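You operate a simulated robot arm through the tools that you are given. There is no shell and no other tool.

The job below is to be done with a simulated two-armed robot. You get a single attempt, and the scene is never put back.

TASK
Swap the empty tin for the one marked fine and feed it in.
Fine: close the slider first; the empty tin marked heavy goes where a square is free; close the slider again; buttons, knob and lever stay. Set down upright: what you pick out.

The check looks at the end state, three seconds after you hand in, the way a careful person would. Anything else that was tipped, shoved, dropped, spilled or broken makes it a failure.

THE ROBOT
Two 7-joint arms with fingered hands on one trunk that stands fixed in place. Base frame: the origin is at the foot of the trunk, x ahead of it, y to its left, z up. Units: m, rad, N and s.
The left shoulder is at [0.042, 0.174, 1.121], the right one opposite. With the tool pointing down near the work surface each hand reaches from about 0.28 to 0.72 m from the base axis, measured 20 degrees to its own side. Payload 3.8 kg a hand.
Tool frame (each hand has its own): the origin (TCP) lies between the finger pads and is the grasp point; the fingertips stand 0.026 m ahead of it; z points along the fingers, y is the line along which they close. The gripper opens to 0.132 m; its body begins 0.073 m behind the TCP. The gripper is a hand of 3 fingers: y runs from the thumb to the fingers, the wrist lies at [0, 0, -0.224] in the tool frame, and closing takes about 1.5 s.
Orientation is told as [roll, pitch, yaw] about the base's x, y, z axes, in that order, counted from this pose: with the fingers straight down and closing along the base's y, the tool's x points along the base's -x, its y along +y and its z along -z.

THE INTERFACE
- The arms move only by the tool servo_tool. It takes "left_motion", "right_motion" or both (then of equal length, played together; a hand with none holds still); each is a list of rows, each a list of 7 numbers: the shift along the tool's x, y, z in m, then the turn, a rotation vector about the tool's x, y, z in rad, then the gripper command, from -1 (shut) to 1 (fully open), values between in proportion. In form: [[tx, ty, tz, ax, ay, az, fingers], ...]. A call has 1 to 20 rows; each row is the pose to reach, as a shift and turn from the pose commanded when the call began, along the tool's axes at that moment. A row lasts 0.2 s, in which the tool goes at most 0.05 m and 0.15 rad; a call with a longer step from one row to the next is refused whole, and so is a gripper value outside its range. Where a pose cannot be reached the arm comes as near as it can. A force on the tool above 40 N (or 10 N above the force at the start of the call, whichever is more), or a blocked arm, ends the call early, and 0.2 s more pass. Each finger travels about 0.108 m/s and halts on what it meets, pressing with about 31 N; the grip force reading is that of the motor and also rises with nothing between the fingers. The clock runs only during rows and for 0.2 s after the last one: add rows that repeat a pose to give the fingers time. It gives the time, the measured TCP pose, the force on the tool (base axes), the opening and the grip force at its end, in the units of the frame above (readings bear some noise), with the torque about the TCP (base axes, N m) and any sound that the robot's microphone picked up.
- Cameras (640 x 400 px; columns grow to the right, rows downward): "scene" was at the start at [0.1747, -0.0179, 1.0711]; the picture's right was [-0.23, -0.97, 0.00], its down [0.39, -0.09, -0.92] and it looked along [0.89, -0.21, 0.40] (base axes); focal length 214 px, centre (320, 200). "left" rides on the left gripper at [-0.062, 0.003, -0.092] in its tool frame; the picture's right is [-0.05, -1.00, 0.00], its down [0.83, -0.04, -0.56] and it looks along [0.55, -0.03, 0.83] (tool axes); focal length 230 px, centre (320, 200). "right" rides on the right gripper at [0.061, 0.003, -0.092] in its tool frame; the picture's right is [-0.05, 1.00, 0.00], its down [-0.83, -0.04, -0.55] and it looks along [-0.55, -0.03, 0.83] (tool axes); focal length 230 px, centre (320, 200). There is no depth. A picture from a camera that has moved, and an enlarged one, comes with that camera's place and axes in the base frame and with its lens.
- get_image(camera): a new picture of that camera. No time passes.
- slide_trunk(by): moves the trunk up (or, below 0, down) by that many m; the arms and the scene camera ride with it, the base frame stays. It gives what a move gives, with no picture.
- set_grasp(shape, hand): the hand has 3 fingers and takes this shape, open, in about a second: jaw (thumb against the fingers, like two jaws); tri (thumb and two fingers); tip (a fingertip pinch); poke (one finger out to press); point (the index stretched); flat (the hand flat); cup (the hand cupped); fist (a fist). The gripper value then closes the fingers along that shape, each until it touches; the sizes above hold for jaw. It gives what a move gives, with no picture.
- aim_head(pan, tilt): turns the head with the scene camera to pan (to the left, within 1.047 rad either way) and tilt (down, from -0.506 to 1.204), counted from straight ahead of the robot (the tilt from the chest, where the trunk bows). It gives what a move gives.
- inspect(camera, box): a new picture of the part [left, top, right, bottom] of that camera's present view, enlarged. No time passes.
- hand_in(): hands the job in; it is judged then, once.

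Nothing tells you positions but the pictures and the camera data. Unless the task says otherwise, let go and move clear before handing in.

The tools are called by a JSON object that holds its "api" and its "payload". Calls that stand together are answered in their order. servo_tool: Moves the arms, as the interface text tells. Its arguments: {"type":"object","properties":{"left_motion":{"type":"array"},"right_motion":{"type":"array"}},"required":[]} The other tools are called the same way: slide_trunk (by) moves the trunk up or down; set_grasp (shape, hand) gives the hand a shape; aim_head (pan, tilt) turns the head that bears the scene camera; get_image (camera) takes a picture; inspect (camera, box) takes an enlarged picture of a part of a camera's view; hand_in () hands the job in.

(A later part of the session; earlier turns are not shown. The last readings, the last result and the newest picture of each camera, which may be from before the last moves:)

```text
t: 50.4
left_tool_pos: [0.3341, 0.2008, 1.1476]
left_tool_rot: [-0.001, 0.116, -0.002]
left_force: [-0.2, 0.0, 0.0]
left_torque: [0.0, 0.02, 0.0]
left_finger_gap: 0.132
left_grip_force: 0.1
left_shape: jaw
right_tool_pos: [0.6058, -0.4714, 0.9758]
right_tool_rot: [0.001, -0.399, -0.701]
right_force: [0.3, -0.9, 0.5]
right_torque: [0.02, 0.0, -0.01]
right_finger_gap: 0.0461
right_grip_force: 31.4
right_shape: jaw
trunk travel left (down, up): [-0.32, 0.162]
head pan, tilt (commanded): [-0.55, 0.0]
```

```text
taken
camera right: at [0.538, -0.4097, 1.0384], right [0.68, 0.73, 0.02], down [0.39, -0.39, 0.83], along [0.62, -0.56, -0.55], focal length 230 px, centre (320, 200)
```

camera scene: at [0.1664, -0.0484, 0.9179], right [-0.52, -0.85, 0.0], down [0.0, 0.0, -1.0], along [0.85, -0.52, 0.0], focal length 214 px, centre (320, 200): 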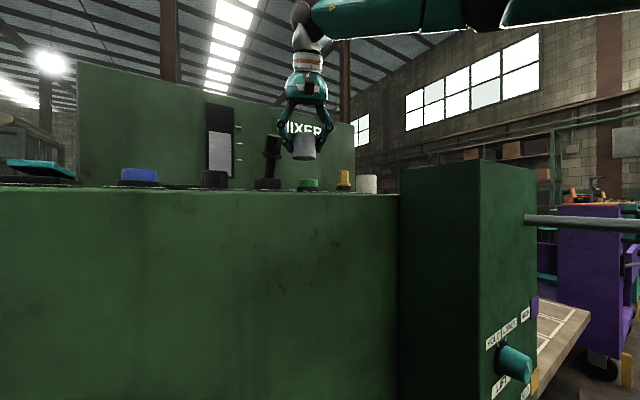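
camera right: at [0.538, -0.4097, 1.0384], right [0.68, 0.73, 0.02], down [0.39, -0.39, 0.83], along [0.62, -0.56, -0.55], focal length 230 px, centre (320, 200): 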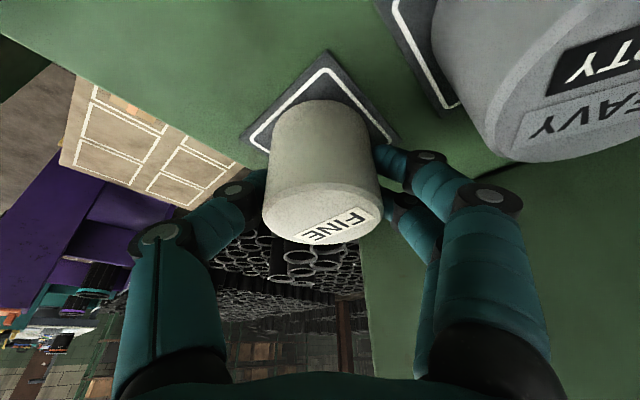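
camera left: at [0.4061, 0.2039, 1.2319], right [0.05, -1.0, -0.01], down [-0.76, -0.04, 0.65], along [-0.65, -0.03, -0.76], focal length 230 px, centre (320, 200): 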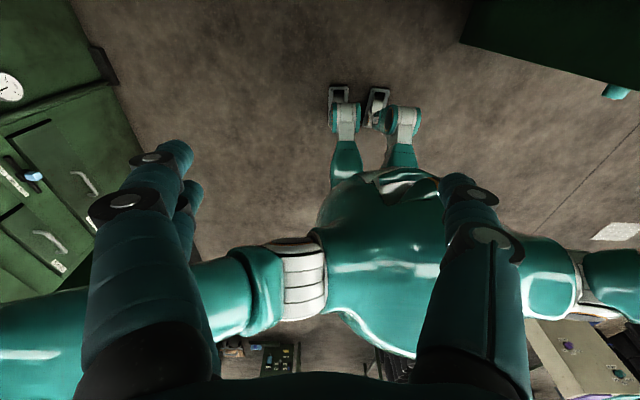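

Firm grip on FINE. I'll lift it straight up by 0.09 m.

{"api": "servo_tool", "payload": {"right_motion": [[-0.0039, 0, -0.0092, 0, 0, 0, -1], [-0.0097, 0, -0.023, 0, 0, 0, -1], [-0.0175, 0, -0.0414, 0, 0, 0, -1], [-0.0253, 0, -0.0599, 0, 0, 0, -1], [-0.035, 0, -0.0829, 0, 0, 0, -1], [-0.035, 0, -0.0829, 0, 0, 0, -1]]}}

{"api": "get_image", "payload": {"camera": "right"}}

{"api": "inspect", "payload": {"camera": "scene", "box": [310, 100, 410, 195]}}

```text
t: 51.8
left_tool_pos: [0.3337, 0.1997, 1.1476]
left_tool_rot: [0.0, 0.114, -0.001]
left_force: [-0.1, 0.2, 0.2]
left_torque: [0.02, 0.02, 0.02]
left_finger_gap: 0.132
left_grip_force: 0.1
left_shape: jaw
right_tool_pos: [0.6058, -0.4719, 1.066]
right_tool_rot: [0.0, -0.401, -0.701]
right_force: [0.0, 0.1, -1.8]
right_torque: [-0.03, 0.04, -0.01]
right_finger_gap: 0.0459
right_grip_force: 31.2
right_shape: jaw
trunk travel left (down, up): [-0.32, 0.162]
head pan, tilt (commanded): [-0.55, 0.0]
```

```text
taken
camera right: at [0.5377, -0.4098, 1.1285], right [0.68, 0.73, 0.02], down [0.39, -0.39, 0.83], along [0.62, -0.56, -0.55], focal length 230 px, centre (320, 200)
```

right: 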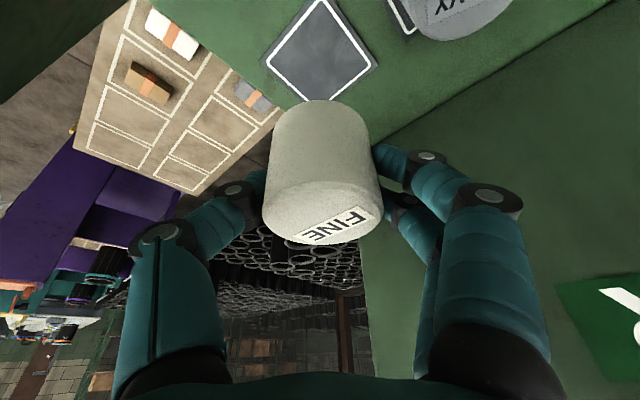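

```text
4.21 times, centred on (360, 148) of scene
camera zoom: at [0.1665, -0.0485, 0.9178], right [-0.52, -0.85, 0.0], down [0.0, 0.0, -1.0], along [0.85, -0.52, 0.0], focal length 903 px, centre (152, 421)
```

zoom: 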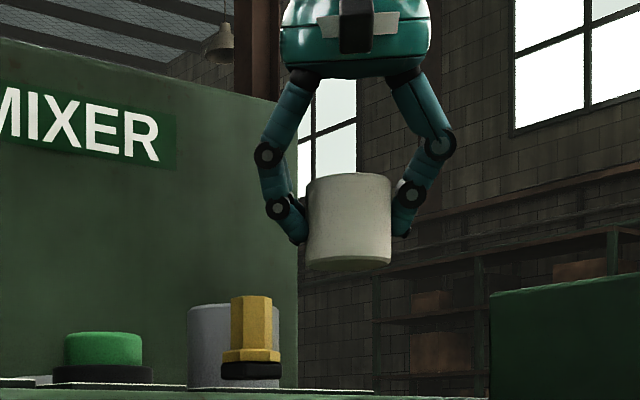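

FINE is up and upright. I'll compare how it sits in the hand with how HEAVY sat, using the same zoom box.

{"api": "inspect", "payload": {"camera": "right", "box": [220, 90, 420, 265]}}

```text
2.29 times, centred on (320, 178) of right
camera zoom: at [0.5377, -0.4098, 1.1285], right [0.68, 0.73, 0.02], down [0.39, -0.39, 0.83], along [0.62, -0.56, -0.55], focal length 526 px, centre (320, 251)
```

zoom: 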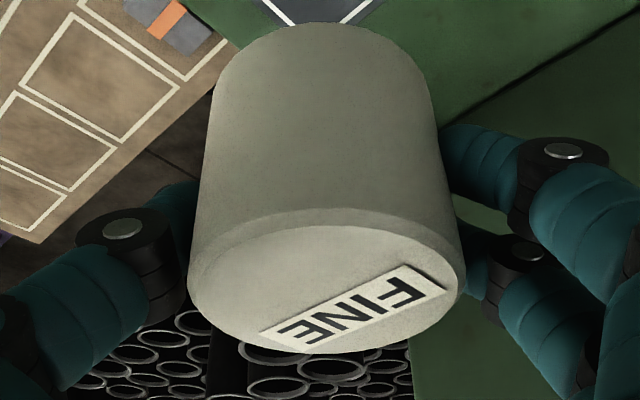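

FINE sits in the hand almost as HEAVY did (about 2 mm lower, 1 mm less forward). I'll carry it over HEAVY to above the seat, turning the yaw back to −0.36.

{"api": "servo_tool", "payload": {"right_motion": [[0.0129, 0.0168, -0.0054, -0.0147, 0, -0.0348, -1], [0.0257, 0.0335, -0.0109, -0.0294, 0, -0.0696, -1], [0.0386, 0.0503, -0.0163, -0.0441, 0, -0.1044, -1], [0.0514, 0.0671, -0.0218, -0.0588, 0, -0.1392, -1], [0.0643, 0.0838, -0.0272, -0.0736, 0, -0.174, -1], [0.0771, 0.1006, -0.0327, -0.0883, 0, -0.2088, -1], [0.09, 0.1174, -0.0381, -0.103, 0, -0.2436, -1], [0.1028, 0.1341, -0.0436, -0.1177, 0, -0.2784, -1], [0.1157, 0.1509, -0.049, -0.1324, 0, -0.3132, -1], [0.1157, 0.1509, -0.049, -0.1324, 0, -0.3132, -1]]}}

{"api": "get_image", "payload": {"camera": "right"}}

{"api": "inspect", "payload": {"camera": "right", "box": [220, 0, 420, 125]}}

{"api": "inspect", "payload": {"camera": "scene", "box": [240, 100, 400, 200]}}

```text
t: 54.0
left_tool_pos: [0.3326, 0.2, 1.1484]
left_tool_rot: [0.002, 0.114, 0.0]
left_force: [-0.2, -0.1, 0.3]
left_torque: [-0.02, 0.04, 0.02]
left_finger_gap: 0.132
left_grip_force: 0.0
left_shape: jaw
right_tool_pos: [0.6078, -0.2766, 1.0654]
right_tool_rot: [-0.001, -0.403, -0.361]
right_force: [-0.1, 0.4, -1.1]
right_torque: [-0.02, 0.02, 0.01]
right_finger_gap: 0.0455
right_grip_force: 31.1
right_shape: jaw
trunk travel left (down, up): [-0.32, 0.162]
head pan, tilt (commanded): [-0.55, 0.0]
```

```text
taken
camera right: at [0.5218, -0.2403, 1.1288], right [0.4, 0.92, 0.02], down [0.5, -0.23, 0.84], along [0.77, -0.32, -0.55], focal length 230 px, centre (320, 200)
```

right: 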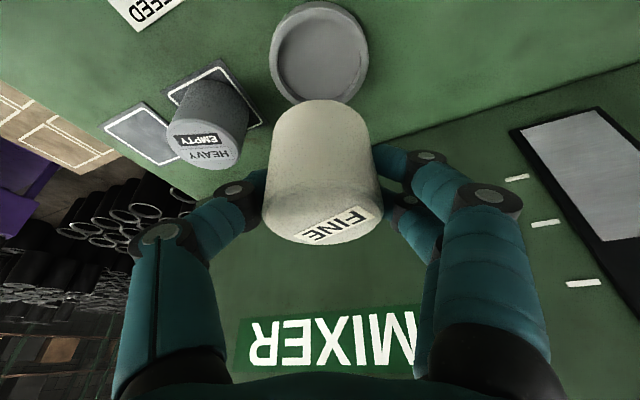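

```text
3.20 times, centred on (320, 62) of right
camera zoom: at [0.5218, -0.2403, 1.1288], right [0.4, 0.92, 0.02], down [0.5, -0.23, 0.84], along [0.77, -0.32, -0.55], focal length 736 px, centre (320, 640)
```

zoom: 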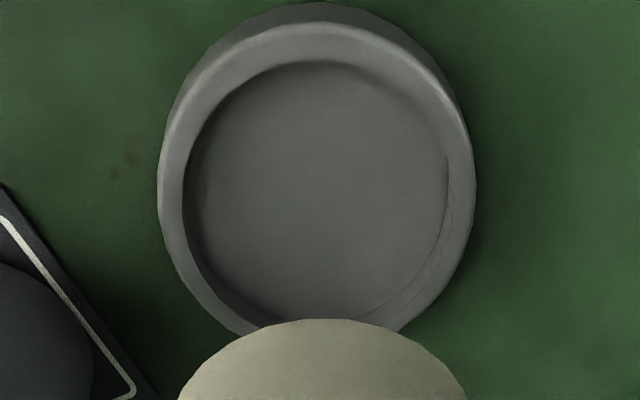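

```text
4.00 times, centred on (320, 150) of scene
camera zoom: at [0.1662, -0.0484, 0.9179], right [-0.52, -0.85, 0.0], down [0.0, 0.0, -1.0], along [0.85, -0.52, 0.0], focal length 858 px, centre (320, 400)
```

zoom: 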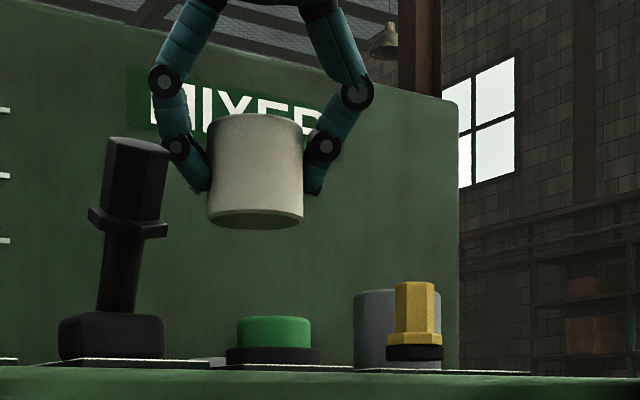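

FINE is above the seat. I'll lower it to just above the ring rim and compare the tin and ring edges directly.

{"api": "servo_tool", "payload": {"right_motion": [[0.0068, 0, 0.0161, 0, 0, 0, -1], [0.0137, 0, 0.0322, 0, 0, 0, -1], [0.0205, 0, 0.0484, 0, 0, 0, -1], [0.0273, 0, 0.0645, 0, 0, 0, -1], [0.0273, 0, 0.0645, 0, 0, 0, -1]]}}

{"api": "inspect", "payload": {"camera": "right", "box": [220, 30, 420, 155]}}

{"api": "inspect", "payload": {"camera": "scene", "box": [260, 130, 340, 195]}}

```text
t: 55.2
left_tool_pos: [0.3336, 0.1993, 1.1473]
left_tool_rot: [0.001, 0.112, 0.001]
left_force: [-0.1, 0.6, 0.0]
left_torque: [-0.02, 0.02, -0.01]
left_finger_gap: 0.132
left_grip_force: 0.1
left_shape: jaw
right_tool_pos: [0.6088, -0.2745, 0.9963]
right_tool_rot: [0.0, -0.402, -0.359]
right_force: [0.3, -0.1, -1.2]
right_torque: [0.02, 0.01, 0.0]
right_finger_gap: 0.0454
right_grip_force: 31.2
right_shape: jaw
trunk travel left (down, up): [-0.32, 0.162]
head pan, tilt (commanded): [-0.55, 0.0]
```

```text
3.20 times, centred on (320, 92) of right
camera zoom: at [0.5222, -0.2396, 1.0587], right [0.4, 0.92, 0.02], down [0.5, -0.23, 0.84], along [0.77, -0.32, -0.55], focal length 736 px, centre (320, 544)
```

zoom: 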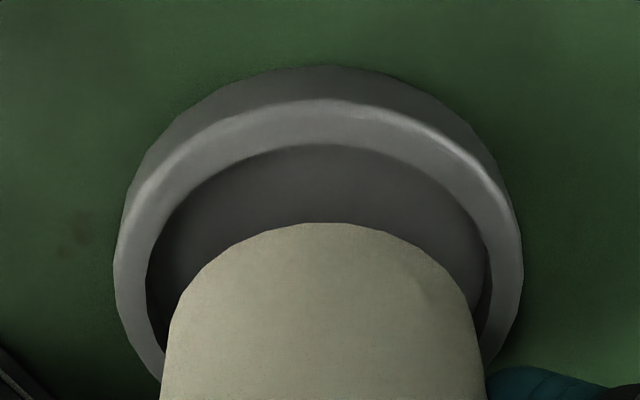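

```text
6.15 times, centred on (300, 162) of scene
camera zoom: at [0.1663, -0.0484, 0.9179], right [-0.52, -0.85, 0.0], down [0.0, 0.0, -1.0], along [0.85, -0.52, 0.0], focal length 1320 px, centre (443, 431)
```

zoom: 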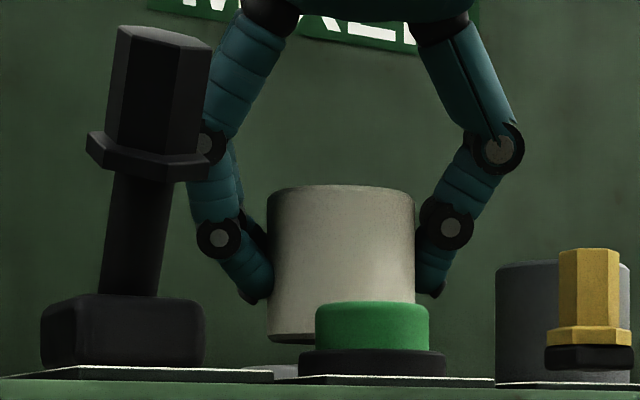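

By the edges, the tin is about 3 mm too far forward relative to the ring. I'll shift it back 3 mm, lower 3 mm, and look again.

{"api": "servo_tool", "payload": {"right_motion": [[0.0014, -0.0003, -0.0006, 0, 0, 0, -1], [0.0028, -0.0005, -0.0012, 0, 0, 0, -1], [0.004, -0.0005, 0.0016, 0, 0, 0, -1], [0.004, -0.0005, 0.0016, 0, 0, 0, -1]]}}

{"api": "inspect", "payload": {"camera": "right", "box": [220, 30, 420, 155]}}

```text
t: 56.2
left_tool_pos: [0.3331, 0.1994, 1.1471]
left_tool_rot: [-0.001, 0.113, -0.001]
left_force: [0.0, 0.4, -0.2]
left_torque: [-0.02, -0.01, 0.02]
left_finger_gap: 0.132
left_grip_force: 0.2
left_shape: jaw
right_tool_pos: [0.606, -0.2745, 0.9929]
right_tool_rot: [0.001, -0.402, -0.359]
right_force: [-0.2, -0.4, -1.4]
right_torque: [-0.04, 0.05, 0.01]
right_finger_gap: 0.0458
right_grip_force: 31.2
right_shape: jaw
trunk travel left (down, up): [-0.32, 0.162]
head pan, tilt (commanded): [-0.55, 0.0]
```

```text
3.20 times, centred on (320, 92) of right
camera zoom: at [0.5193, -0.2389, 1.056], right [0.4, 0.92, 0.02], down [0.5, -0.23, 0.84], along [0.77, -0.32, -0.55], focal length 736 px, centre (320, 544)
```

zoom: 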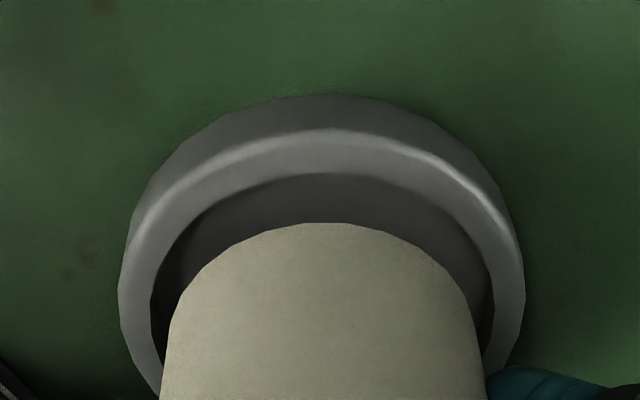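

Now the tin is concentric to within about 0.5 mm. I'll descend slowly into the ring, watching the force.

{"api": "servo_tool", "payload": {"right_motion": [[0.0008, 0, 0.0018, 0, 0, 0, -1], [0.0016, 0, 0.0037, 0, 0, 0, -1], [0.0023, 0, 0.0055, 0, 0, 0, -1], [0.0031, 0, 0.0074, 0, 0, 0, -1], [0.0031, 0, 0.0074, 0, 0, 0, -1]]}}

{"api": "inspect", "payload": {"camera": "right", "box": [220, 30, 420, 155]}}

```text
t: 57.4
left_tool_pos: [0.3337, 0.1998, 1.1477]
left_tool_rot: [0.001, 0.113, -0.002]
left_force: [-0.4, 0.5, 0.2]
left_torque: [-0.02, -0.01, 0.02]
left_finger_gap: 0.1316
left_grip_force: 0.1
left_shape: jaw
right_tool_pos: [0.6045, -0.2757, 0.985]
right_tool_rot: [0.0, -0.401, -0.361]
right_force: [0.4, 0.8, -2.0]
right_torque: [-0.03, -0.01, 0.03]
right_finger_gap: 0.0455
right_grip_force: 31.1
right_shape: jaw
trunk travel left (down, up): [-0.32, 0.162]
head pan, tilt (commanded): [-0.55, 0.0]
```

```text
3.20 times, centred on (320, 92) of right
camera zoom: at [0.5194, -0.239, 1.048], right [0.4, 0.92, 0.02], down [0.5, -0.23, 0.84], along [0.77, -0.32, -0.55], focal length 736 px, centre (320, 544)
```

zoom: 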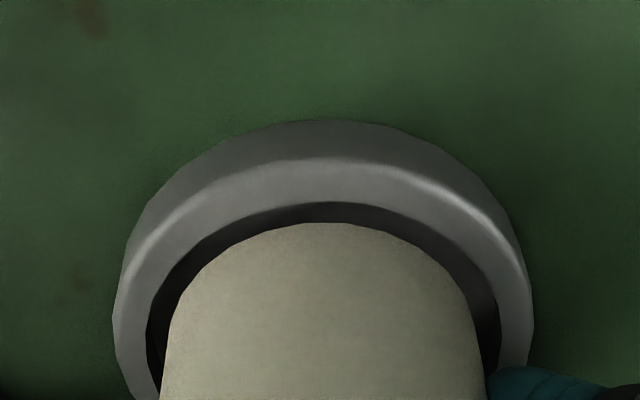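

The gap is even all round. I'll continue down to the seat floor.

{"api": "servo_tool", "payload": {"right_motion": [[0.0008, 0, 0.0018, 0, 0, 0, -1], [0.0016, 0, 0.0037, 0, 0, 0, -1], [0.0019, 0, 0.0046, 0, 0, 0, -1], [0.0019, 0, 0.0046, 0, 0, 0, -1]]}}

```text
t: 58.4
left_tool_pos: [0.3348, 0.1996, 1.1482]
left_tool_rot: [0.001, 0.113, 0.002]
left_force: [-0.8, 0.4, -0.2]
left_torque: [-0.01, -0.01, 0.01]
left_finger_gap: 0.1319
left_grip_force: 0.1
left_shape: jaw
right_tool_pos: [0.6058, -0.2752, 0.9806]
right_tool_rot: [0.002, -0.401, -0.36]
right_force: [0.9, -0.5, -2.1]
right_torque: [0.01, -0.03, 0.01]
right_finger_gap: 0.0459
right_grip_force: 30.9
right_shape: jaw
trunk travel left (down, up): [-0.32, 0.162]
head pan, tilt (commanded): [-0.55, 0.0]
```

{"api": "servo_tool", "payload": {"right_motion": [[0.0004, 0, 0.0009, 0, 0, 0, -1], [0.0008, 0, 0.0018, 0, 0, 0, -1], [0.0008, 0, 0.0018, 0, 0, 0, -1]]}}

```text
t: 59.2
left_tool_pos: [0.3343, 0.2012, 1.1479]
left_tool_rot: [0.0, 0.114, 0.0]
left_force: [1.1, 0.2, -0.8]
left_torque: [0.0, -0.01, 0.02]
left_finger_gap: 0.1318
left_grip_force: 0.0
left_shape: jaw
right_tool_pos: [0.6062, -0.2745, 0.9791]
right_tool_rot: [0.0, -0.403, -0.36]
right_force: [0.0, 0.1, -1.3]
right_torque: [0.03, -0.01, -0.01]
right_finger_gap: 0.0458
right_grip_force: 31.4
right_shape: jaw
trunk travel left (down, up): [-0.32, 0.162]
head pan, tilt (commanded): [-0.55, 0.0]
```

The FINE tin is entering the ring with no resistance yet. I'll take another 1 mm step or two to contact.

{"api": "servo_tool", "payload": {"right_motion": [[0.0004, 0, 0.0009, 0, 0, 0, -1], [0.0004, 0, 0.0009, 0, 0, 0, -1]]}}

{"api": "inspect", "payload": {"camera": "right", "box": [220, 30, 420, 155]}}

```text
t: 59.8
left_tool_pos: [0.3326, 0.2002, 1.1469]
left_tool_rot: [0.0, 0.113, 0.001]
left_force: [-0.8, 0.1, -0.6]
left_torque: [-0.01, 0.02, 0.0]
left_finger_gap: 0.1319
left_grip_force: 0.0
left_shape: jaw
right_tool_pos: [0.6057, -0.2742, 0.9774]
right_tool_rot: [0.001, -0.401, -0.361]
right_force: [1.1, -0.3, 0.6]
right_torque: [0.01, 0.01, -0.01]
right_finger_gap: 0.0458
right_grip_force: 30.7
right_shape: jaw
trunk travel left (down, up): [-0.32, 0.162]
head pan, tilt (commanded): [-0.55, 0.0]
```

```text
3.20 times, centred on (320, 92) of right
camera zoom: at [0.5194, -0.2387, 1.0402], right [0.4, 0.92, 0.02], down [0.5, -0.23, 0.84], along [0.77, -0.32, -0.55], focal length 736 px, centre (320, 544)
```

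zoom: 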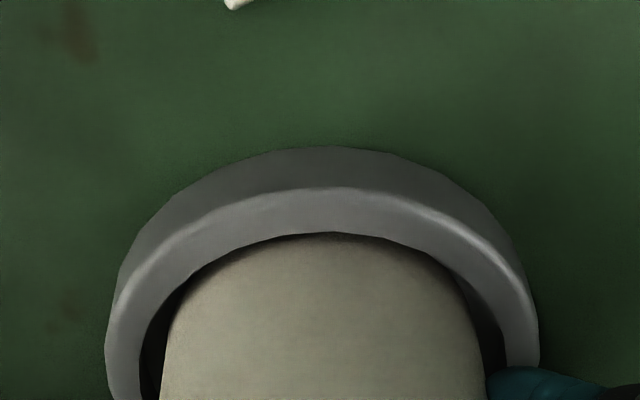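

Contact starts (the force moved from −2 to +0.6 N). One more small step to be sure it's seated.

{"api": "servo_tool", "payload": {"right_motion": [[0.0004, 0, 0.0009, 0, 0, 0, -1], [0.0004, 0, 0.0009, 0, 0, 0, -1]]}}

```text
t: 60.4
left_tool_pos: [0.3335, 0.2005, 1.1484]
left_tool_rot: [0.0, 0.113, 0.001]
left_force: [-0.3, -0.4, -1.2]
left_torque: [0.02, 0.03, 0.02]
left_finger_gap: 0.1319
left_grip_force: 0.0
left_shape: jaw
right_tool_pos: [0.6043, -0.2745, 0.9769]
right_tool_rot: [0.0, -0.404, -0.359]
right_force: [0.9, -0.2, 5.7]
right_torque: [0.0, -0.02, 0.04]
right_finger_gap: 0.0457
right_grip_force: 30.8
right_shape: jaw
trunk travel left (down, up): [-0.32, 0.162]
head pan, tilt (commanded): [-0.55, 0.0]
```

Seated (about 8 N of support). I'll open the fingers slowly.

{"api": "servo_tool", "payload": {"right_motion": [[0, 0, 0, 0, 0, 0, -0.25], [0, 0, 0, 0, 0, 0, -0.15], [0, 0, 0, 0, 0, 0, -0.05], [0, 0, 0, 0, 0, 0, 0.05], [0, 0, 0, 0, 0, 0, 0.15], [0, 0, 0, 0, 0, 0, 0.15]]}}

{"api": "get_image", "payload": {"camera": "right"}}

{"api": "inspect", "payload": {"camera": "scene", "box": [240, 120, 360, 195]}}

```text
t: 61.8
left_tool_pos: [0.3336, 0.2005, 1.1476]
left_tool_rot: [-0.002, 0.112, 0.0]
left_force: [0.4, 0.4, -0.2]
left_torque: [-0.01, 0.02, 0.01]
left_finger_gap: 0.132
left_grip_force: 0.0
left_shape: jaw
right_tool_pos: [0.6047, -0.2752, 0.9764]
right_tool_rot: [-0.001, -0.4, -0.36]
right_force: [0.5, -0.3, 0.6]
right_torque: [0.0, 0.0, 0.02]
right_finger_gap: 0.0752
right_grip_force: 0.0
right_shape: jaw
trunk travel left (down, up): [-0.32, 0.162]
head pan, tilt (commanded): [-0.55, 0.0]
```

```text
taken
camera right: at [0.5192, -0.2388, 1.039], right [0.4, 0.92, 0.02], down [0.5, -0.23, 0.84], along [0.77, -0.32, -0.55], focal length 230 px, centre (320, 200)
```

right: 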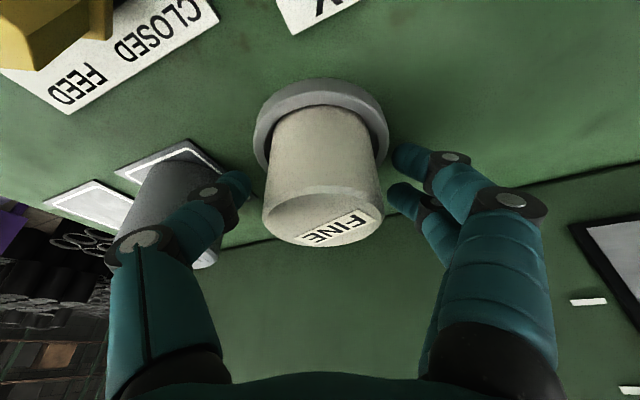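

```text
5.33 times, centred on (300, 158) of scene
camera zoom: at [0.1663, -0.0483, 0.9179], right [-0.52, -0.85, 0.0], down [0.0, 0.0, -1.0], along [0.85, -0.52, 0.0], focal length 1144 px, centre (427, 427)
```

zoom: 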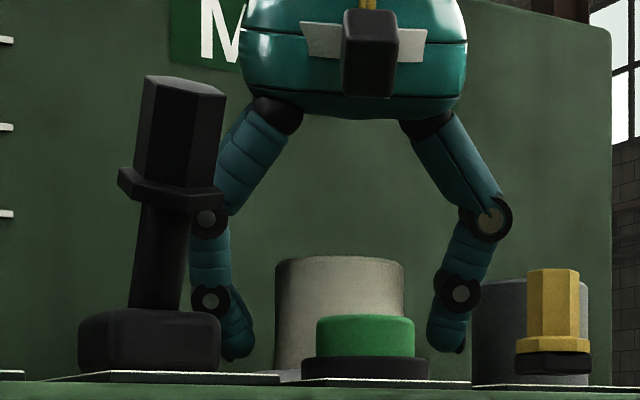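

FINE is seated upright in the ring. I'll lift clear vertically and look over the panel.

{"api": "servo_tool", "payload": {"right_motion": [[-0.0039, 0, -0.0092, 0, 0, 0, 0.15], [-0.0117, 0, -0.0276, 0, 0, 0, 0.15], [-0.0195, 0, -0.0461, 0, 0, 0, 0.15], [-0.0273, 0, -0.0645, 0, 0, 0, 0.15], [-0.035, 0, -0.0829, 0, 0, 0, 0.15], [-0.0428, 0, -0.1013, 0, 0, 0, 0.15], [-0.0428, 0, -0.1013, 0, 0, 0, 0.15]]}}

{"api": "get_image", "payload": {"camera": "right"}}

{"api": "get_image", "payload": {"camera": "scene"}}

```text
t: 63.4
left_tool_pos: [0.3335, 0.201, 1.1479]
left_tool_rot: [0.001, 0.114, -0.001]
left_force: [0.2, 1.1, 0.0]
left_torque: [-0.04, 0.01, 0.0]
left_finger_gap: 0.132
left_grip_force: 0.1
left_shape: jaw
right_tool_pos: [0.6049, -0.2832, 1.0878]
right_tool_rot: [0.0, -0.402, -0.362]
right_force: [0.1, -0.2, -0.4]
right_torque: [-0.02, 0.04, 0.02]
right_finger_gap: 0.0754
right_grip_force: 0.0
right_shape: jaw
right hand out of reach, approached as far as the arm can: row 6, 7
trunk travel left (down, up): [-0.32, 0.162]
head pan, tilt (commanded): [-0.55, 0.0]
```

```text
taken
camera right: at [0.5187, -0.2465, 1.1496], right [0.4, 0.92, 0.02], down [0.5, -0.23, 0.84], along [0.77, -0.32, -0.55], focal length 230 px, centre (320, 200)
```

right: 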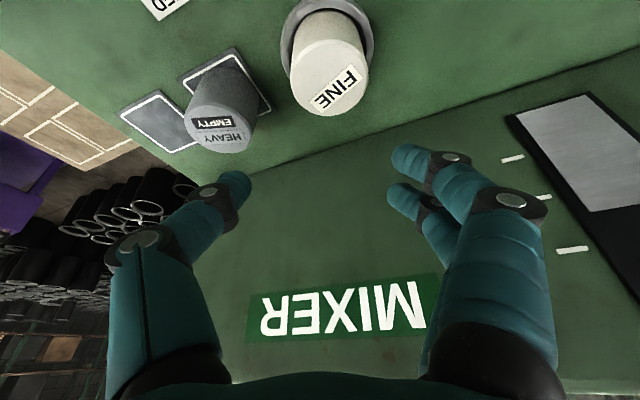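

```text
taken
camera scene: at [0.1664, -0.0482, 0.9179], right [-0.52, -0.85, 0.0], down [0.0, 0.0, -1.0], along [0.85, -0.52, 0.0], focal length 214 px, centre (320, 200)
```

scene: 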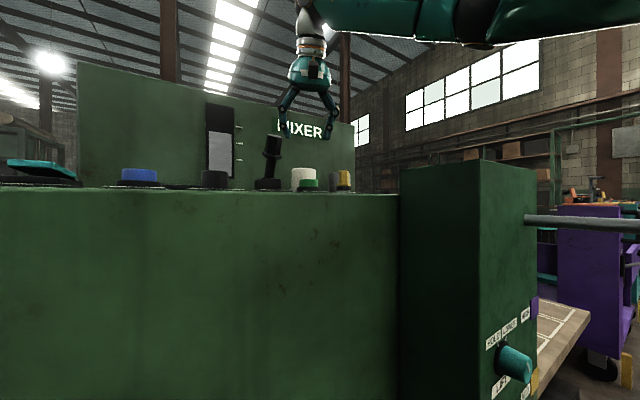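

Both tins stand properly. Next is feeding: I'll bring the hand back above the slider knob, straight down with yaw zero.

{"api": "servo_tool", "payload": {"right_motion": [[0.0157, -0.0127, -0.0027, -0.0144, 0.0791, -0.071, 0.15], [0.0314, -0.0254, -0.0054, -0.0288, 0.1582, -0.142, 0.15], [0.0471, -0.038, -0.0082, -0.0432, 0.2374, -0.2131, 0.15], [0.0628, -0.0507, -0.0109, -0.0576, 0.3165, -0.2841, 0.0], [0.0785, -0.0634, -0.0136, -0.072, 0.3956, -0.3551, -0.17], [0.0785, -0.0634, -0.0136, -0.072, 0.3956, -0.3551, -0.2]]}}

{"api": "get_image", "payload": {"camera": "right"}}

{"api": "inspect", "payload": {"camera": "right", "box": [240, 80, 400, 180]}}

```text
t: 64.8
left_tool_pos: [0.3334, 0.2004, 1.1473]
left_tool_rot: [-0.002, 0.114, -0.001]
left_force: [-0.5, 1.0, 0.2]
left_torque: [-0.01, 0.01, -0.03]
left_finger_gap: 0.132
left_grip_force: 0.1
left_shape: jaw
right_tool_pos: [0.5085, -0.3132, 1.0683]
right_tool_rot: [0.0, 0.0, 0.001]
right_force: [-0.3, 0.4, 0.3]
right_torque: [0.0, 0.02, -0.03]
right_finger_gap: 0.0534
right_grip_force: 0.2
right_shape: jaw
trunk travel left (down, up): [-0.32, 0.162]
head pan, tilt (commanded): [-0.55, 0.0]
```

```text
taken
camera right: at [0.4471, -0.3101, 1.1624], right [0.05, 1.0, 0.0], down [0.83, -0.04, 0.56], along [0.55, -0.03, -0.83], focal length 230 px, centre (320, 200)
```

right: 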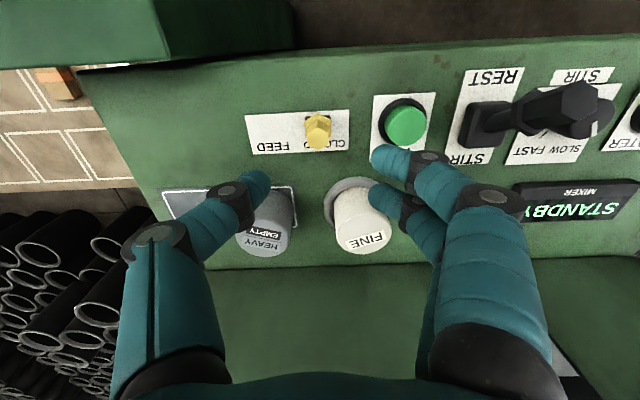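

```text
4.00 times, centred on (320, 130) of right
camera zoom: at [0.4471, -0.3101, 1.1624], right [0.05, 1.0, 0.0], down [0.83, -0.04, 0.56], along [0.55, -0.03, -0.83], focal length 920 px, centre (320, 480)
```

zoom: 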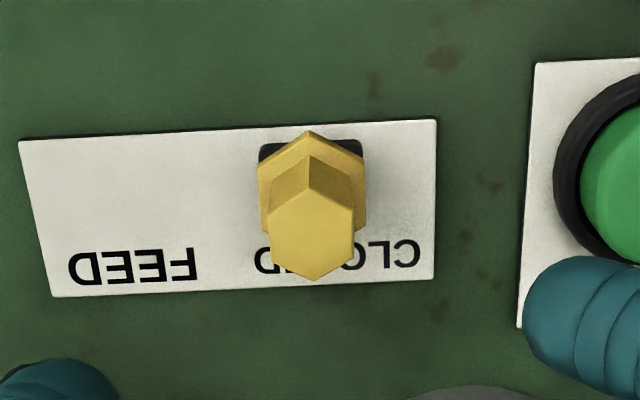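

The knob is at (0.5107, −0.315), clearly over CLOSED. I'll narrow the fingers slightly and lower around it.

{"api": "servo_tool", "payload": {"right_motion": [[-0.002, -0.002, 0.02, 0, 0, 0, -0.3], [-0.002, -0.002, 0.045, 0, 0, 0, -0.32], [-0.002, -0.002, 0.065, 0, 0, 0, -0.32], [-0.002, -0.002, 0.08, 0, 0, 0, -0.32], [-0.002, -0.002, 0.087, 0, 0, 0, -0.32], [-0.002, -0.002, 0.087, 0, 0, 0, -0.32]]}}

{"api": "get_image", "payload": {"camera": "right"}}

{"api": "inspect", "payload": {"camera": "scene", "box": [260, 100, 420, 200]}}

```text
t: 66.2
left_tool_pos: [0.3327, 0.201, 1.1479]
left_tool_rot: [0.0, 0.112, 0.001]
left_force: [0.5, 0.6, -0.1]
left_torque: [0.01, 0.0, 0.0]
left_finger_gap: 0.132
left_grip_force: 0.1
left_shape: jaw
right_tool_pos: [0.5099, -0.3157, 0.9808]
right_tool_rot: [-0.001, -0.002, -0.002]
right_force: [0.0, -0.2, 0.0]
right_torque: [-0.01, 0.0, -0.03]
right_finger_gap: 0.0454
right_grip_force: 0.1
right_shape: jaw
trunk travel left (down, up): [-0.32, 0.162]
head pan, tilt (commanded): [-0.55, 0.0]
```

```text
taken
camera right: at [0.4495, -0.3122, 1.0751], right [0.05, 1.0, 0.0], down [0.83, -0.04, 0.56], along [0.56, -0.03, -0.83], focal length 230 px, centre (320, 200)
```

right: 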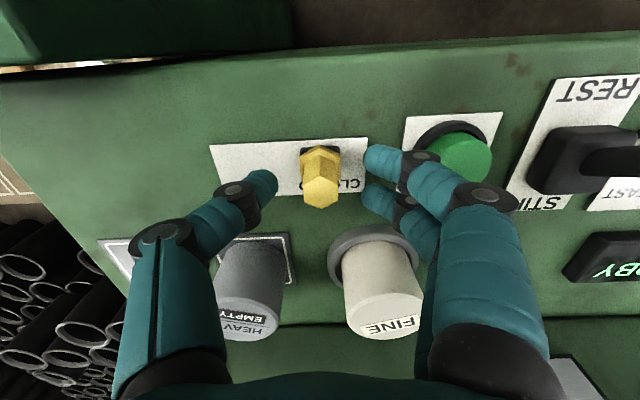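

```text
4.00 times, centred on (340, 150) of scene
camera zoom: at [0.1663, -0.0483, 0.9179], right [-0.52, -0.85, 0.0], down [0.0, 0.0, -1.0], along [0.85, -0.52, 0.0], focal length 858 px, centre (240, 400)
```

zoom: 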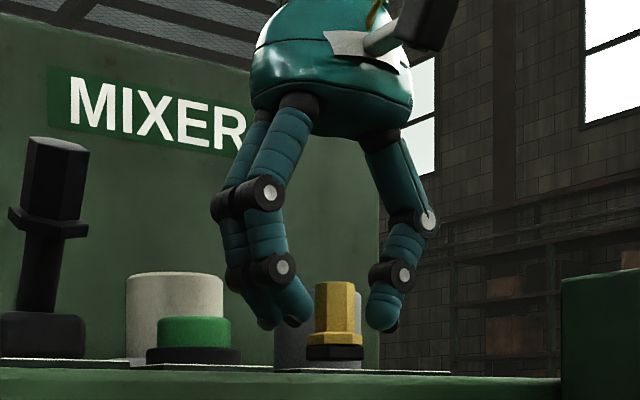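

The fingers straddle the knob without touching the TRY button. I'll grip and slide toward FEED (−y).

{"api": "servo_tool", "payload": {"right_motion": [[0, 0, 0, 0, 0, 0, -0.6], [0, 0, 0, 0, 0, 0, -1], [0, 0, 0, 0, 0, 0, -1], [0, -0.01, 0, 0, 0, 0, -1], [0, -0.02, 0, 0, 0, 0, -1], [0, -0.03, 0, 0, 0, 0, -1], [0, -0.03, 0, 0, 0, 0, -1]]}}

{"api": "get_image", "payload": {"camera": "right"}}

{"api": "inspect", "payload": {"camera": "scene", "box": [180, 80, 340, 200]}}

```text
t: 67.8
left_tool_pos: [0.3342, 0.1993, 1.1462]
left_tool_rot: [0.0, 0.114, 0.001]
left_force: [-0.2, -0.5, -1.0]
left_torque: [0.05, -0.02, 0.02]
left_finger_gap: 0.1316
left_grip_force: 0.0
left_shape: jaw
right_tool_pos: [0.5135, -0.3463, 0.9813]
right_tool_rot: [0.001, -0.002, 0.0]
right_force: [4.8, 0.1, -3.5]
right_torque: [0.01, -0.08, 0.05]
right_finger_gap: 0.0083
right_grip_force: 31.1
right_shape: jaw
trunk travel left (down, up): [-0.32, 0.162]
head pan, tilt (commanded): [-0.55, 0.0]
```

```text
taken
camera right: at [0.4502, -0.343, 1.0749], right [0.05, 1.0, 0.0], down [0.83, -0.04, 0.56], along [0.56, -0.03, -0.83], focal length 230 px, centre (320, 200)
```

right: 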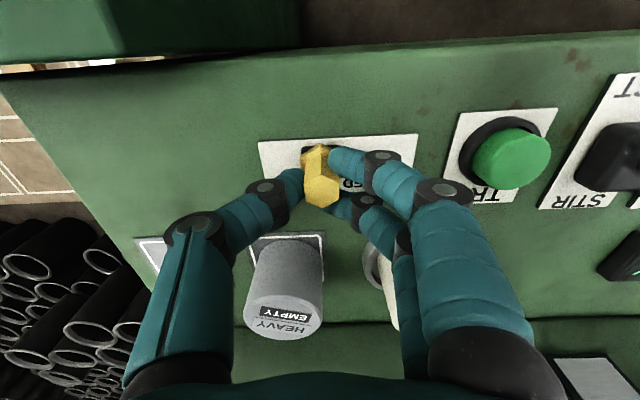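

```text
3.33 times, centred on (260, 140) of scene
camera zoom: at [0.1669, -0.0485, 0.9178], right [-0.52, -0.85, 0.0], down [0.0, 0.0, -1.0], along [0.85, -0.52, 0.0], focal length 715 px, centre (520, 400)
```

zoom: 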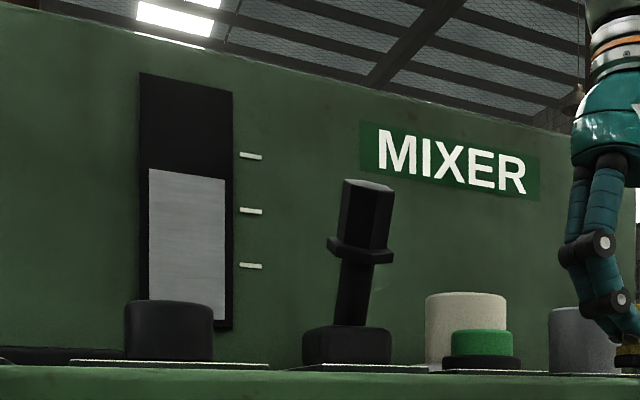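

The slider is 30 mm toward FEED. I'll continue to the FEED stop and watch the gauge.

{"api": "servo_tool", "payload": {"right_motion": [[0, -0.005, 0, 0, 0, 0, -1], [0, -0.01, 0, 0, 0, 0, -1], [0, -0.01, 0, 0, 0, 0, -1]]}}

{"api": "inspect", "payload": {"camera": "scene", "box": [180, 80, 340, 200]}}

{"api": "get_image", "payload": {"camera": "right"}}

```text
t: 68.6
left_tool_pos: [0.3346, 0.2002, 1.1472]
left_tool_rot: [0.0, 0.113, 0.0]
left_force: [-0.3, 0.2, -0.9]
left_torque: [-0.01, -0.02, -0.03]
left_finger_gap: 0.1321
left_grip_force: 0.0
left_shape: jaw
right_tool_pos: [0.5111, -0.3562, 0.9809]
right_tool_rot: [0.001, -0.003, -0.001]
right_force: [6.7, 0.8, -1.7]
right_torque: [0.03, -0.13, 0.09]
right_finger_gap: 0.0084
right_grip_force: 31.3
right_shape: jaw
trunk travel left (down, up): [-0.32, 0.162]
head pan, tilt (commanded): [-0.55, 0.0]
```

```text
3.33 times, centred on (260, 140) of scene
camera zoom: at [0.167, -0.0484, 0.9178], right [-0.52, -0.85, 0.0], down [0.0, 0.0, -1.0], along [0.85, -0.52, 0.0], focal length 715 px, centre (520, 400)
```

zoom: 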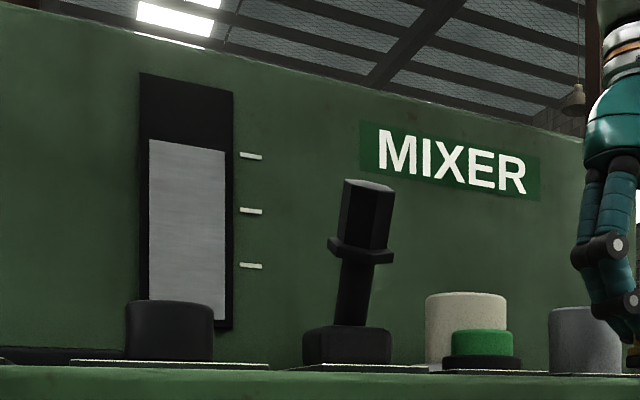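

```text
taken
camera right: at [0.4501, -0.3524, 1.0749], right [0.05, 1.0, 0.0], down [0.83, -0.04, 0.56], along [0.56, -0.03, -0.83], focal length 230 px, centre (320, 200)
```

right: 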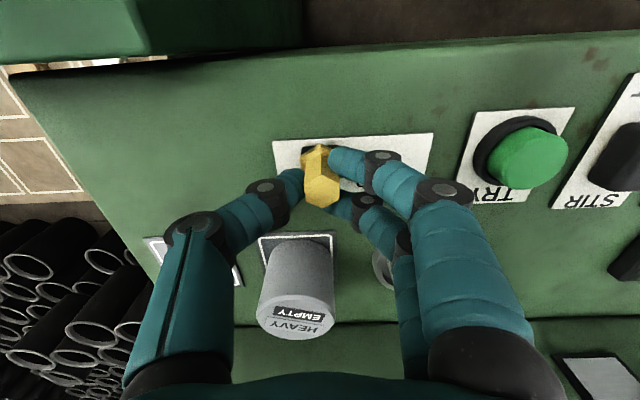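

The gauge is rising, so FINE is feeding (level now about at the top tick). I'll hold briefly and check again after a very short step.

{"api": "servo_tool", "payload": {"right_motion": [[0, 0, 0, 0, 0, 0, -1]]}}

{"api": "inspect", "payload": {"camera": "scene", "box": [180, 80, 340, 200]}}

{"api": "inspect", "payload": {"camera": "right", "box": [340, 200, 440, 350]}}

```text
t: 69.0
left_tool_pos: [0.3347, 0.1996, 1.1471]
left_tool_rot: [-0.001, 0.114, 0.0]
left_force: [0.1, 0.0, -0.6]
left_torque: [0.01, 0.02, 0.01]
left_finger_gap: 0.1318
left_grip_force: 0.0
left_shape: jaw
right_tool_pos: [0.5114, -0.3557, 0.9801]
right_tool_rot: [0.0, -0.001, -0.001]
right_force: [6.4, 0.2, -0.4]
right_torque: [0.04, -0.12, 0.03]
right_finger_gap: 0.0083
right_grip_force: 31.4
right_shape: jaw
trunk travel left (down, up): [-0.32, 0.162]
head pan, tilt (commanded): [-0.55, 0.0]
```

```text
3.33 times, centred on (260, 140) of scene
camera zoom: at [0.167, -0.0484, 0.9178], right [-0.52, -0.85, 0.0], down [0.0, 0.0, -1.0], along [0.85, -0.52, 0.0], focal length 715 px, centre (520, 400)
```

zoom: 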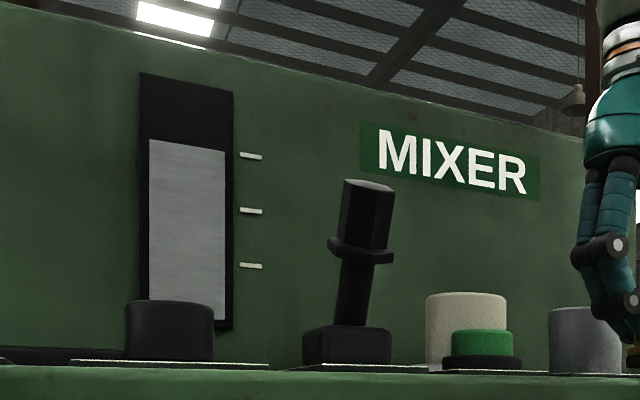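

```text
2.67 times, centred on (390, 275) of right
camera zoom: at [0.4501, -0.3523, 1.0749], right [0.05, 1.0, 0.0], down [0.83, -0.04, 0.56], along [0.56, -0.03, -0.83], focal length 614 px, centre (133, 0)
```

zoom: 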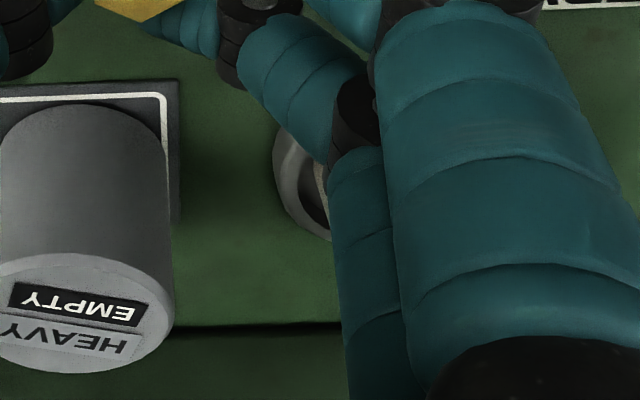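

The level has stopped rising (at the top tick). I'll press gently to the FEED end stop and wait a moment to be sure the feed is complete.

{"api": "servo_tool", "payload": {"right_motion": [[0, -0.003, 0, 0, 0, 0, -1], [0, -0.006, 0, 0, 0, 0, -1], [0, -0.006, 0, 0, 0, 0, -1], [0, -0.006, 0, 0, 0, 0, -1]]}}

{"api": "inspect", "payload": {"camera": "scene", "box": [180, 80, 340, 200]}}

```text
t: 70.0
left_tool_pos: [0.3351, 0.2011, 1.1471]
left_tool_rot: [-0.003, 0.115, 0.0]
left_force: [-0.6, -0.7, 0.2]
left_torque: [-0.02, -0.01, -0.02]
left_finger_gap: 0.1319
left_grip_force: 0.0
left_shape: jaw
right_tool_pos: [0.5119, -0.3588, 0.9814]
right_tool_rot: [0.001, -0.001, 0.003]
right_force: [5.6, 14.9, -5.9]
right_torque: [0.46, -0.14, 0.02]
right_finger_gap: 0.0073
right_grip_force: 31.4
right_shape: jaw
trunk travel left (down, up): [-0.32, 0.162]
head pan, tilt (commanded): [-0.55, 0.0]
```

```text
3.33 times, centred on (260, 140) of scene
camera zoom: at [0.1671, -0.0471, 0.9178], right [-0.52, -0.85, 0.0], down [0.0, 0.0, -1.0], along [0.85, -0.52, 0.0], focal length 715 px, centre (520, 400)
```

zoom: 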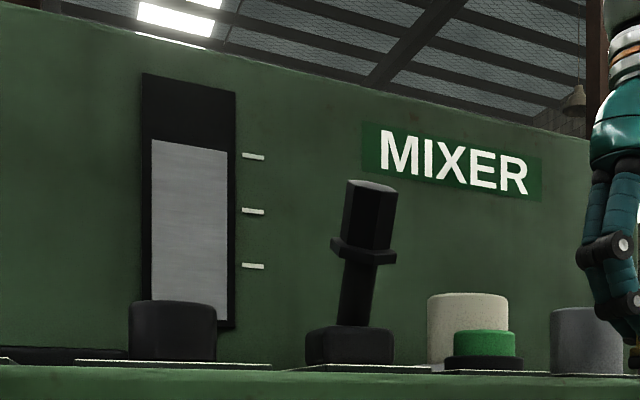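

The slider is at the FEED stop (15 N) and the level is steady, so the tin is fed in. Now I'll slide back to CLOSED.

{"api": "servo_tool", "payload": {"right_motion": [[0, 0.005, 0, 0, 0, 0, -1], [0, 0.015, 0, 0, 0, 0, -1], [0, 0.025, 0, 0, 0, 0, -1], [0, 0.035, 0, 0, 0, 0, -1], [0, 0.042, 0, 0, 0, 0, -1], [0, 0.042, 0, 0, 0, 0, -1]]}}

{"api": "inspect", "payload": {"camera": "right", "box": [220, 110, 420, 235]}}

```text
t: 71.4
left_tool_pos: [0.3345, 0.1998, 1.1484]
left_tool_rot: [-0.001, 0.114, 0.001]
left_force: [1.0, 1.0, -0.9]
left_torque: [-0.01, 0.04, -0.01]
left_finger_gap: 0.132
left_grip_force: 0.0
left_shape: jaw
right_tool_pos: [0.5124, -0.3202, 0.981]
right_tool_rot: [-0.001, -0.003, 0.0]
right_force: [8.4, 0.6, 2.8]
right_torque: [0.11, -0.13, 0.05]
right_finger_gap: 0.0076
right_grip_force: 30.4
right_shape: jaw
trunk travel left (down, up): [-0.32, 0.162]
head pan, tilt (commanded): [-0.55, 0.0]
```

```text
3.20 times, centred on (320, 172) of right
camera zoom: at [0.4501, -0.3162, 1.0749], right [0.05, 1.0, 0.0], down [0.83, -0.04, 0.56], along [0.56, -0.03, -0.83], focal length 736 px, centre (320, 288)
```

zoom: 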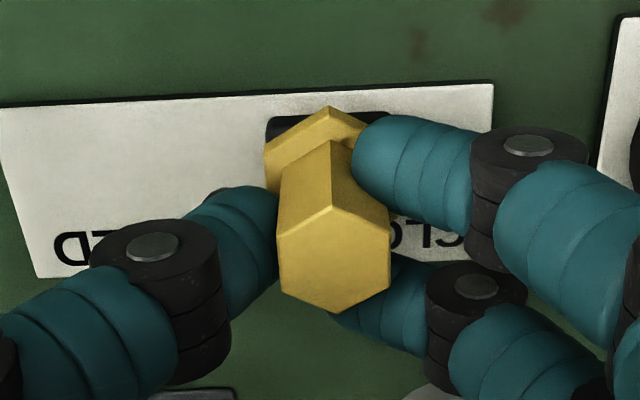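

{"api": "servo_tool", "payload": {"right_motion": [[0, 0.004, 0, 0, 0, 0, -1], [0, 0.008, 0, 0, 0, 0, -1], [0, 0.011, 0, 0, 0, 0, -1], [0, 0.011, 0, 0, 0, 0, -1]]}}

{"api": "inspect", "payload": {"camera": "right", "box": [220, 110, 420, 235]}}

```text
t: 72.4
left_tool_pos: [0.3348, 0.1984, 1.1488]
left_tool_rot: [0.003, 0.114, 0.0]
left_force: [0.5, 0.3, -0.8]
left_torque: [-0.02, -0.02, 0.0]
left_finger_gap: 0.1319
left_grip_force: 0.1
left_shape: jaw
right_tool_pos: [0.5114, -0.3104, 0.9811]
right_tool_rot: [-0.002, -0.003, -0.001]
right_force: [11.0, -20.2, 9.9]
right_torque: [-0.52, -0.12, 0.16]
right_finger_gap: 0.0082
right_grip_force: 31.2
right_shape: jaw
trunk travel left (down, up): [-0.32, 0.162]
head pan, tilt (commanded): [-0.55, 0.0]
```

```text
3.20 times, centred on (320, 172) of right
camera zoom: at [0.4501, -0.3083, 1.0744], right [0.05, 1.0, 0.0], down [0.83, -0.04, 0.56], along [0.56, -0.03, -0.83], focal length 736 px, centre (320, 288)
```

zoom: 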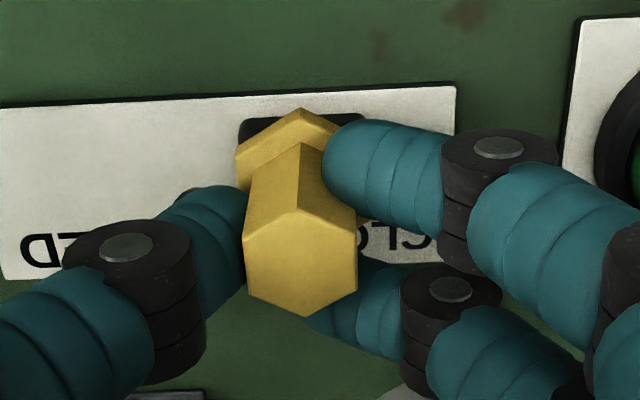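

The closed stop is reached (20 N). I'll release the knob as before and lift straight up.

{"api": "servo_tool", "payload": {"right_motion": [[0, -0.001, 0, 0, 0, 0, -0.6], [0, -0.004, 0, 0, 0, 0, -0.47], [0, -0.006, 0, 0, 0, 0, -0.4], [0, -0.006, -0.02, 0, 0, 0, -0.4], [0, -0.006, -0.05, 0, 0, 0, -0.3], [0, -0.006, -0.09, 0, 0, 0, -0.17], [0, -0.006, -0.12, 0, 0, 0, 0], [0, -0.006, -0.12, 0, 0, 0, 0.3]]}}

{"api": "get_image", "payload": {"camera": "right"}}

{"api": "get_image", "payload": {"camera": "scene"}}

```text
t: 74.2
left_tool_pos: [0.333, 0.1998, 1.1467]
left_tool_rot: [0.0, 0.113, 0.0]
left_force: [-0.8, -0.2, -0.1]
left_torque: [-0.01, 0.01, -0.01]
left_finger_gap: 0.1319
left_grip_force: 0.1
left_shape: jaw
right_tool_pos: [0.5111, -0.314, 1.103]
right_tool_rot: [0.0, -0.001, 0.002]
right_force: [0.3, -0.5, 0.0]
right_torque: [0.04, 0.02, -0.01]
right_finger_gap: 0.0852
right_grip_force: 0.1
right_shape: jaw
trunk travel left (down, up): [-0.32, 0.162]
head pan, tilt (commanded): [-0.55, 0.0]
```

```text
taken
camera right: at [0.4488, -0.3108, 1.1964], right [0.05, 1.0, 0.0], down [0.83, -0.04, 0.56], along [0.56, -0.03, -0.83], focal length 230 px, centre (320, 200)
```

right: 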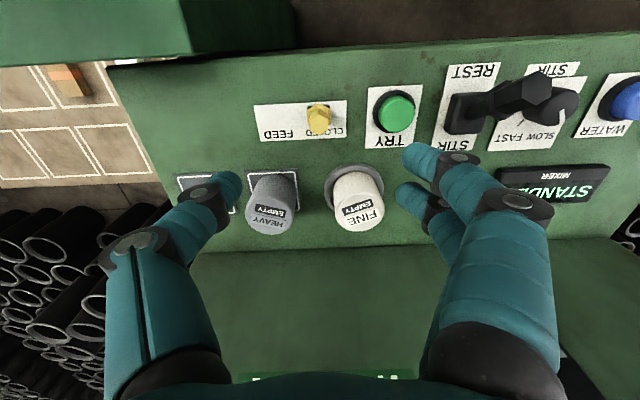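

```text
taken
camera scene: at [0.1663, -0.0483, 0.9179], right [-0.52, -0.85, 0.0], down [0.0, 0.0, -1.0], along [0.85, -0.52, 0.0], focal length 214 px, centre (320, 200)
```

scene: 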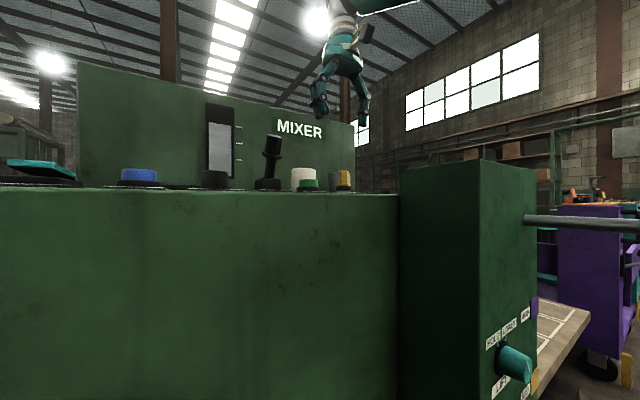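

FINE now carries an EMPTY mark, so it's fed in, and the slider is back at CLOSED. I'll move the hand clear and back, then do a final check of the whole panel.

{"api": "servo_tool", "payload": {"right_motion": [[0.02, 0, -0.02, 0, 0, 0, 0.3], [0.05, 0, -0.04, 0, 0, 0, 0.5], [0.08, -0.01, -0.06, 0, 0, 0, 0.7], [0.11, -0.02, -0.08, 0, 0, 0, 1], [0.14, -0.03, -0.1, 0, 0, 0, 1], [0.14, -0.03, -0.1, 0, 0, 0, 1]]}}

{"api": "get_image", "payload": {"camera": "right"}}

{"api": "inspect", "payload": {"camera": "right", "box": [200, 120, 440, 270]}}

{"api": "inspect", "payload": {"camera": "scene", "box": [100, 80, 420, 200]}}

```text
t: 75.6
left_tool_pos: [0.334, 0.2002, 1.148]
left_tool_rot: [0.0, 0.113, -0.001]
left_force: [0.2, 0.5, 0.2]
left_torque: [0.0, -0.01, 0.01]
left_finger_gap: 0.1319
left_grip_force: 0.1
left_shape: jaw
right_tool_pos: [0.3714, -0.3436, 1.2006]
right_tool_rot: [0.002, -0.001, -0.001]
right_force: [-0.5, -0.4, 0.1]
right_torque: [0.01, 0.03, 0.02]
right_finger_gap: 0.1318
right_grip_force: 0.0
right_shape: jaw
trunk travel left (down, up): [-0.32, 0.162]
head pan, tilt (commanded): [-0.55, 0.0]
```

```text
taken
camera right: at [0.3092, -0.341, 1.2949], right [0.05, 1.0, 0.0], down [0.83, -0.04, 0.56], along [0.56, -0.03, -0.83], focal length 230 px, centre (320, 200)
```

right: 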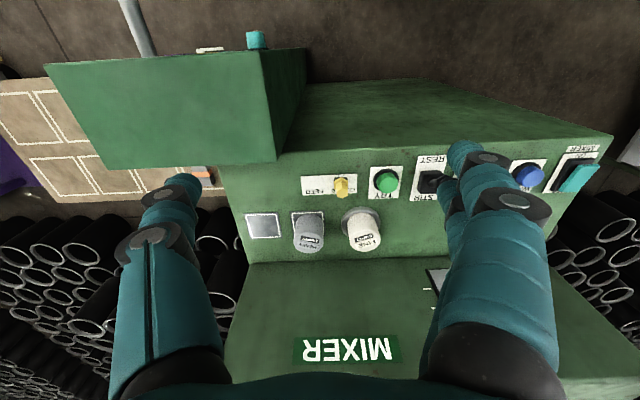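

```text
2.67 times, centred on (320, 195) of right
camera zoom: at [0.3092, -0.341, 1.2949], right [0.05, 1.0, 0.0], down [0.83, -0.04, 0.56], along [0.56, -0.03, -0.83], focal length 614 px, centre (320, 213)
```

zoom: 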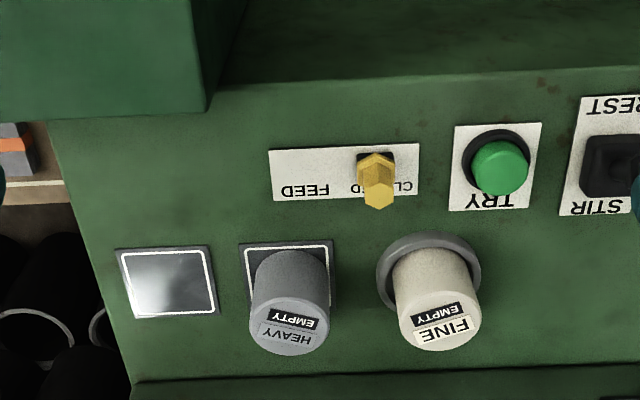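

```text
2.00 times, centred on (260, 140) of scene
camera zoom: at [0.1666, -0.0483, 0.9178], right [-0.52, -0.85, 0.0], down [0.0, 0.0, -1.0], along [0.85, -0.52, 0.0], focal length 429 px, centre (440, 320)
```

zoom: 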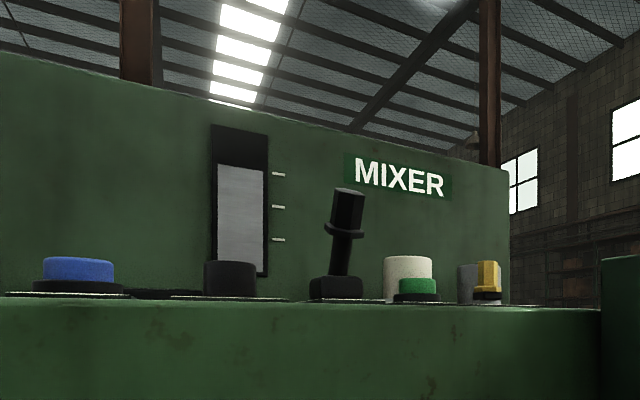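

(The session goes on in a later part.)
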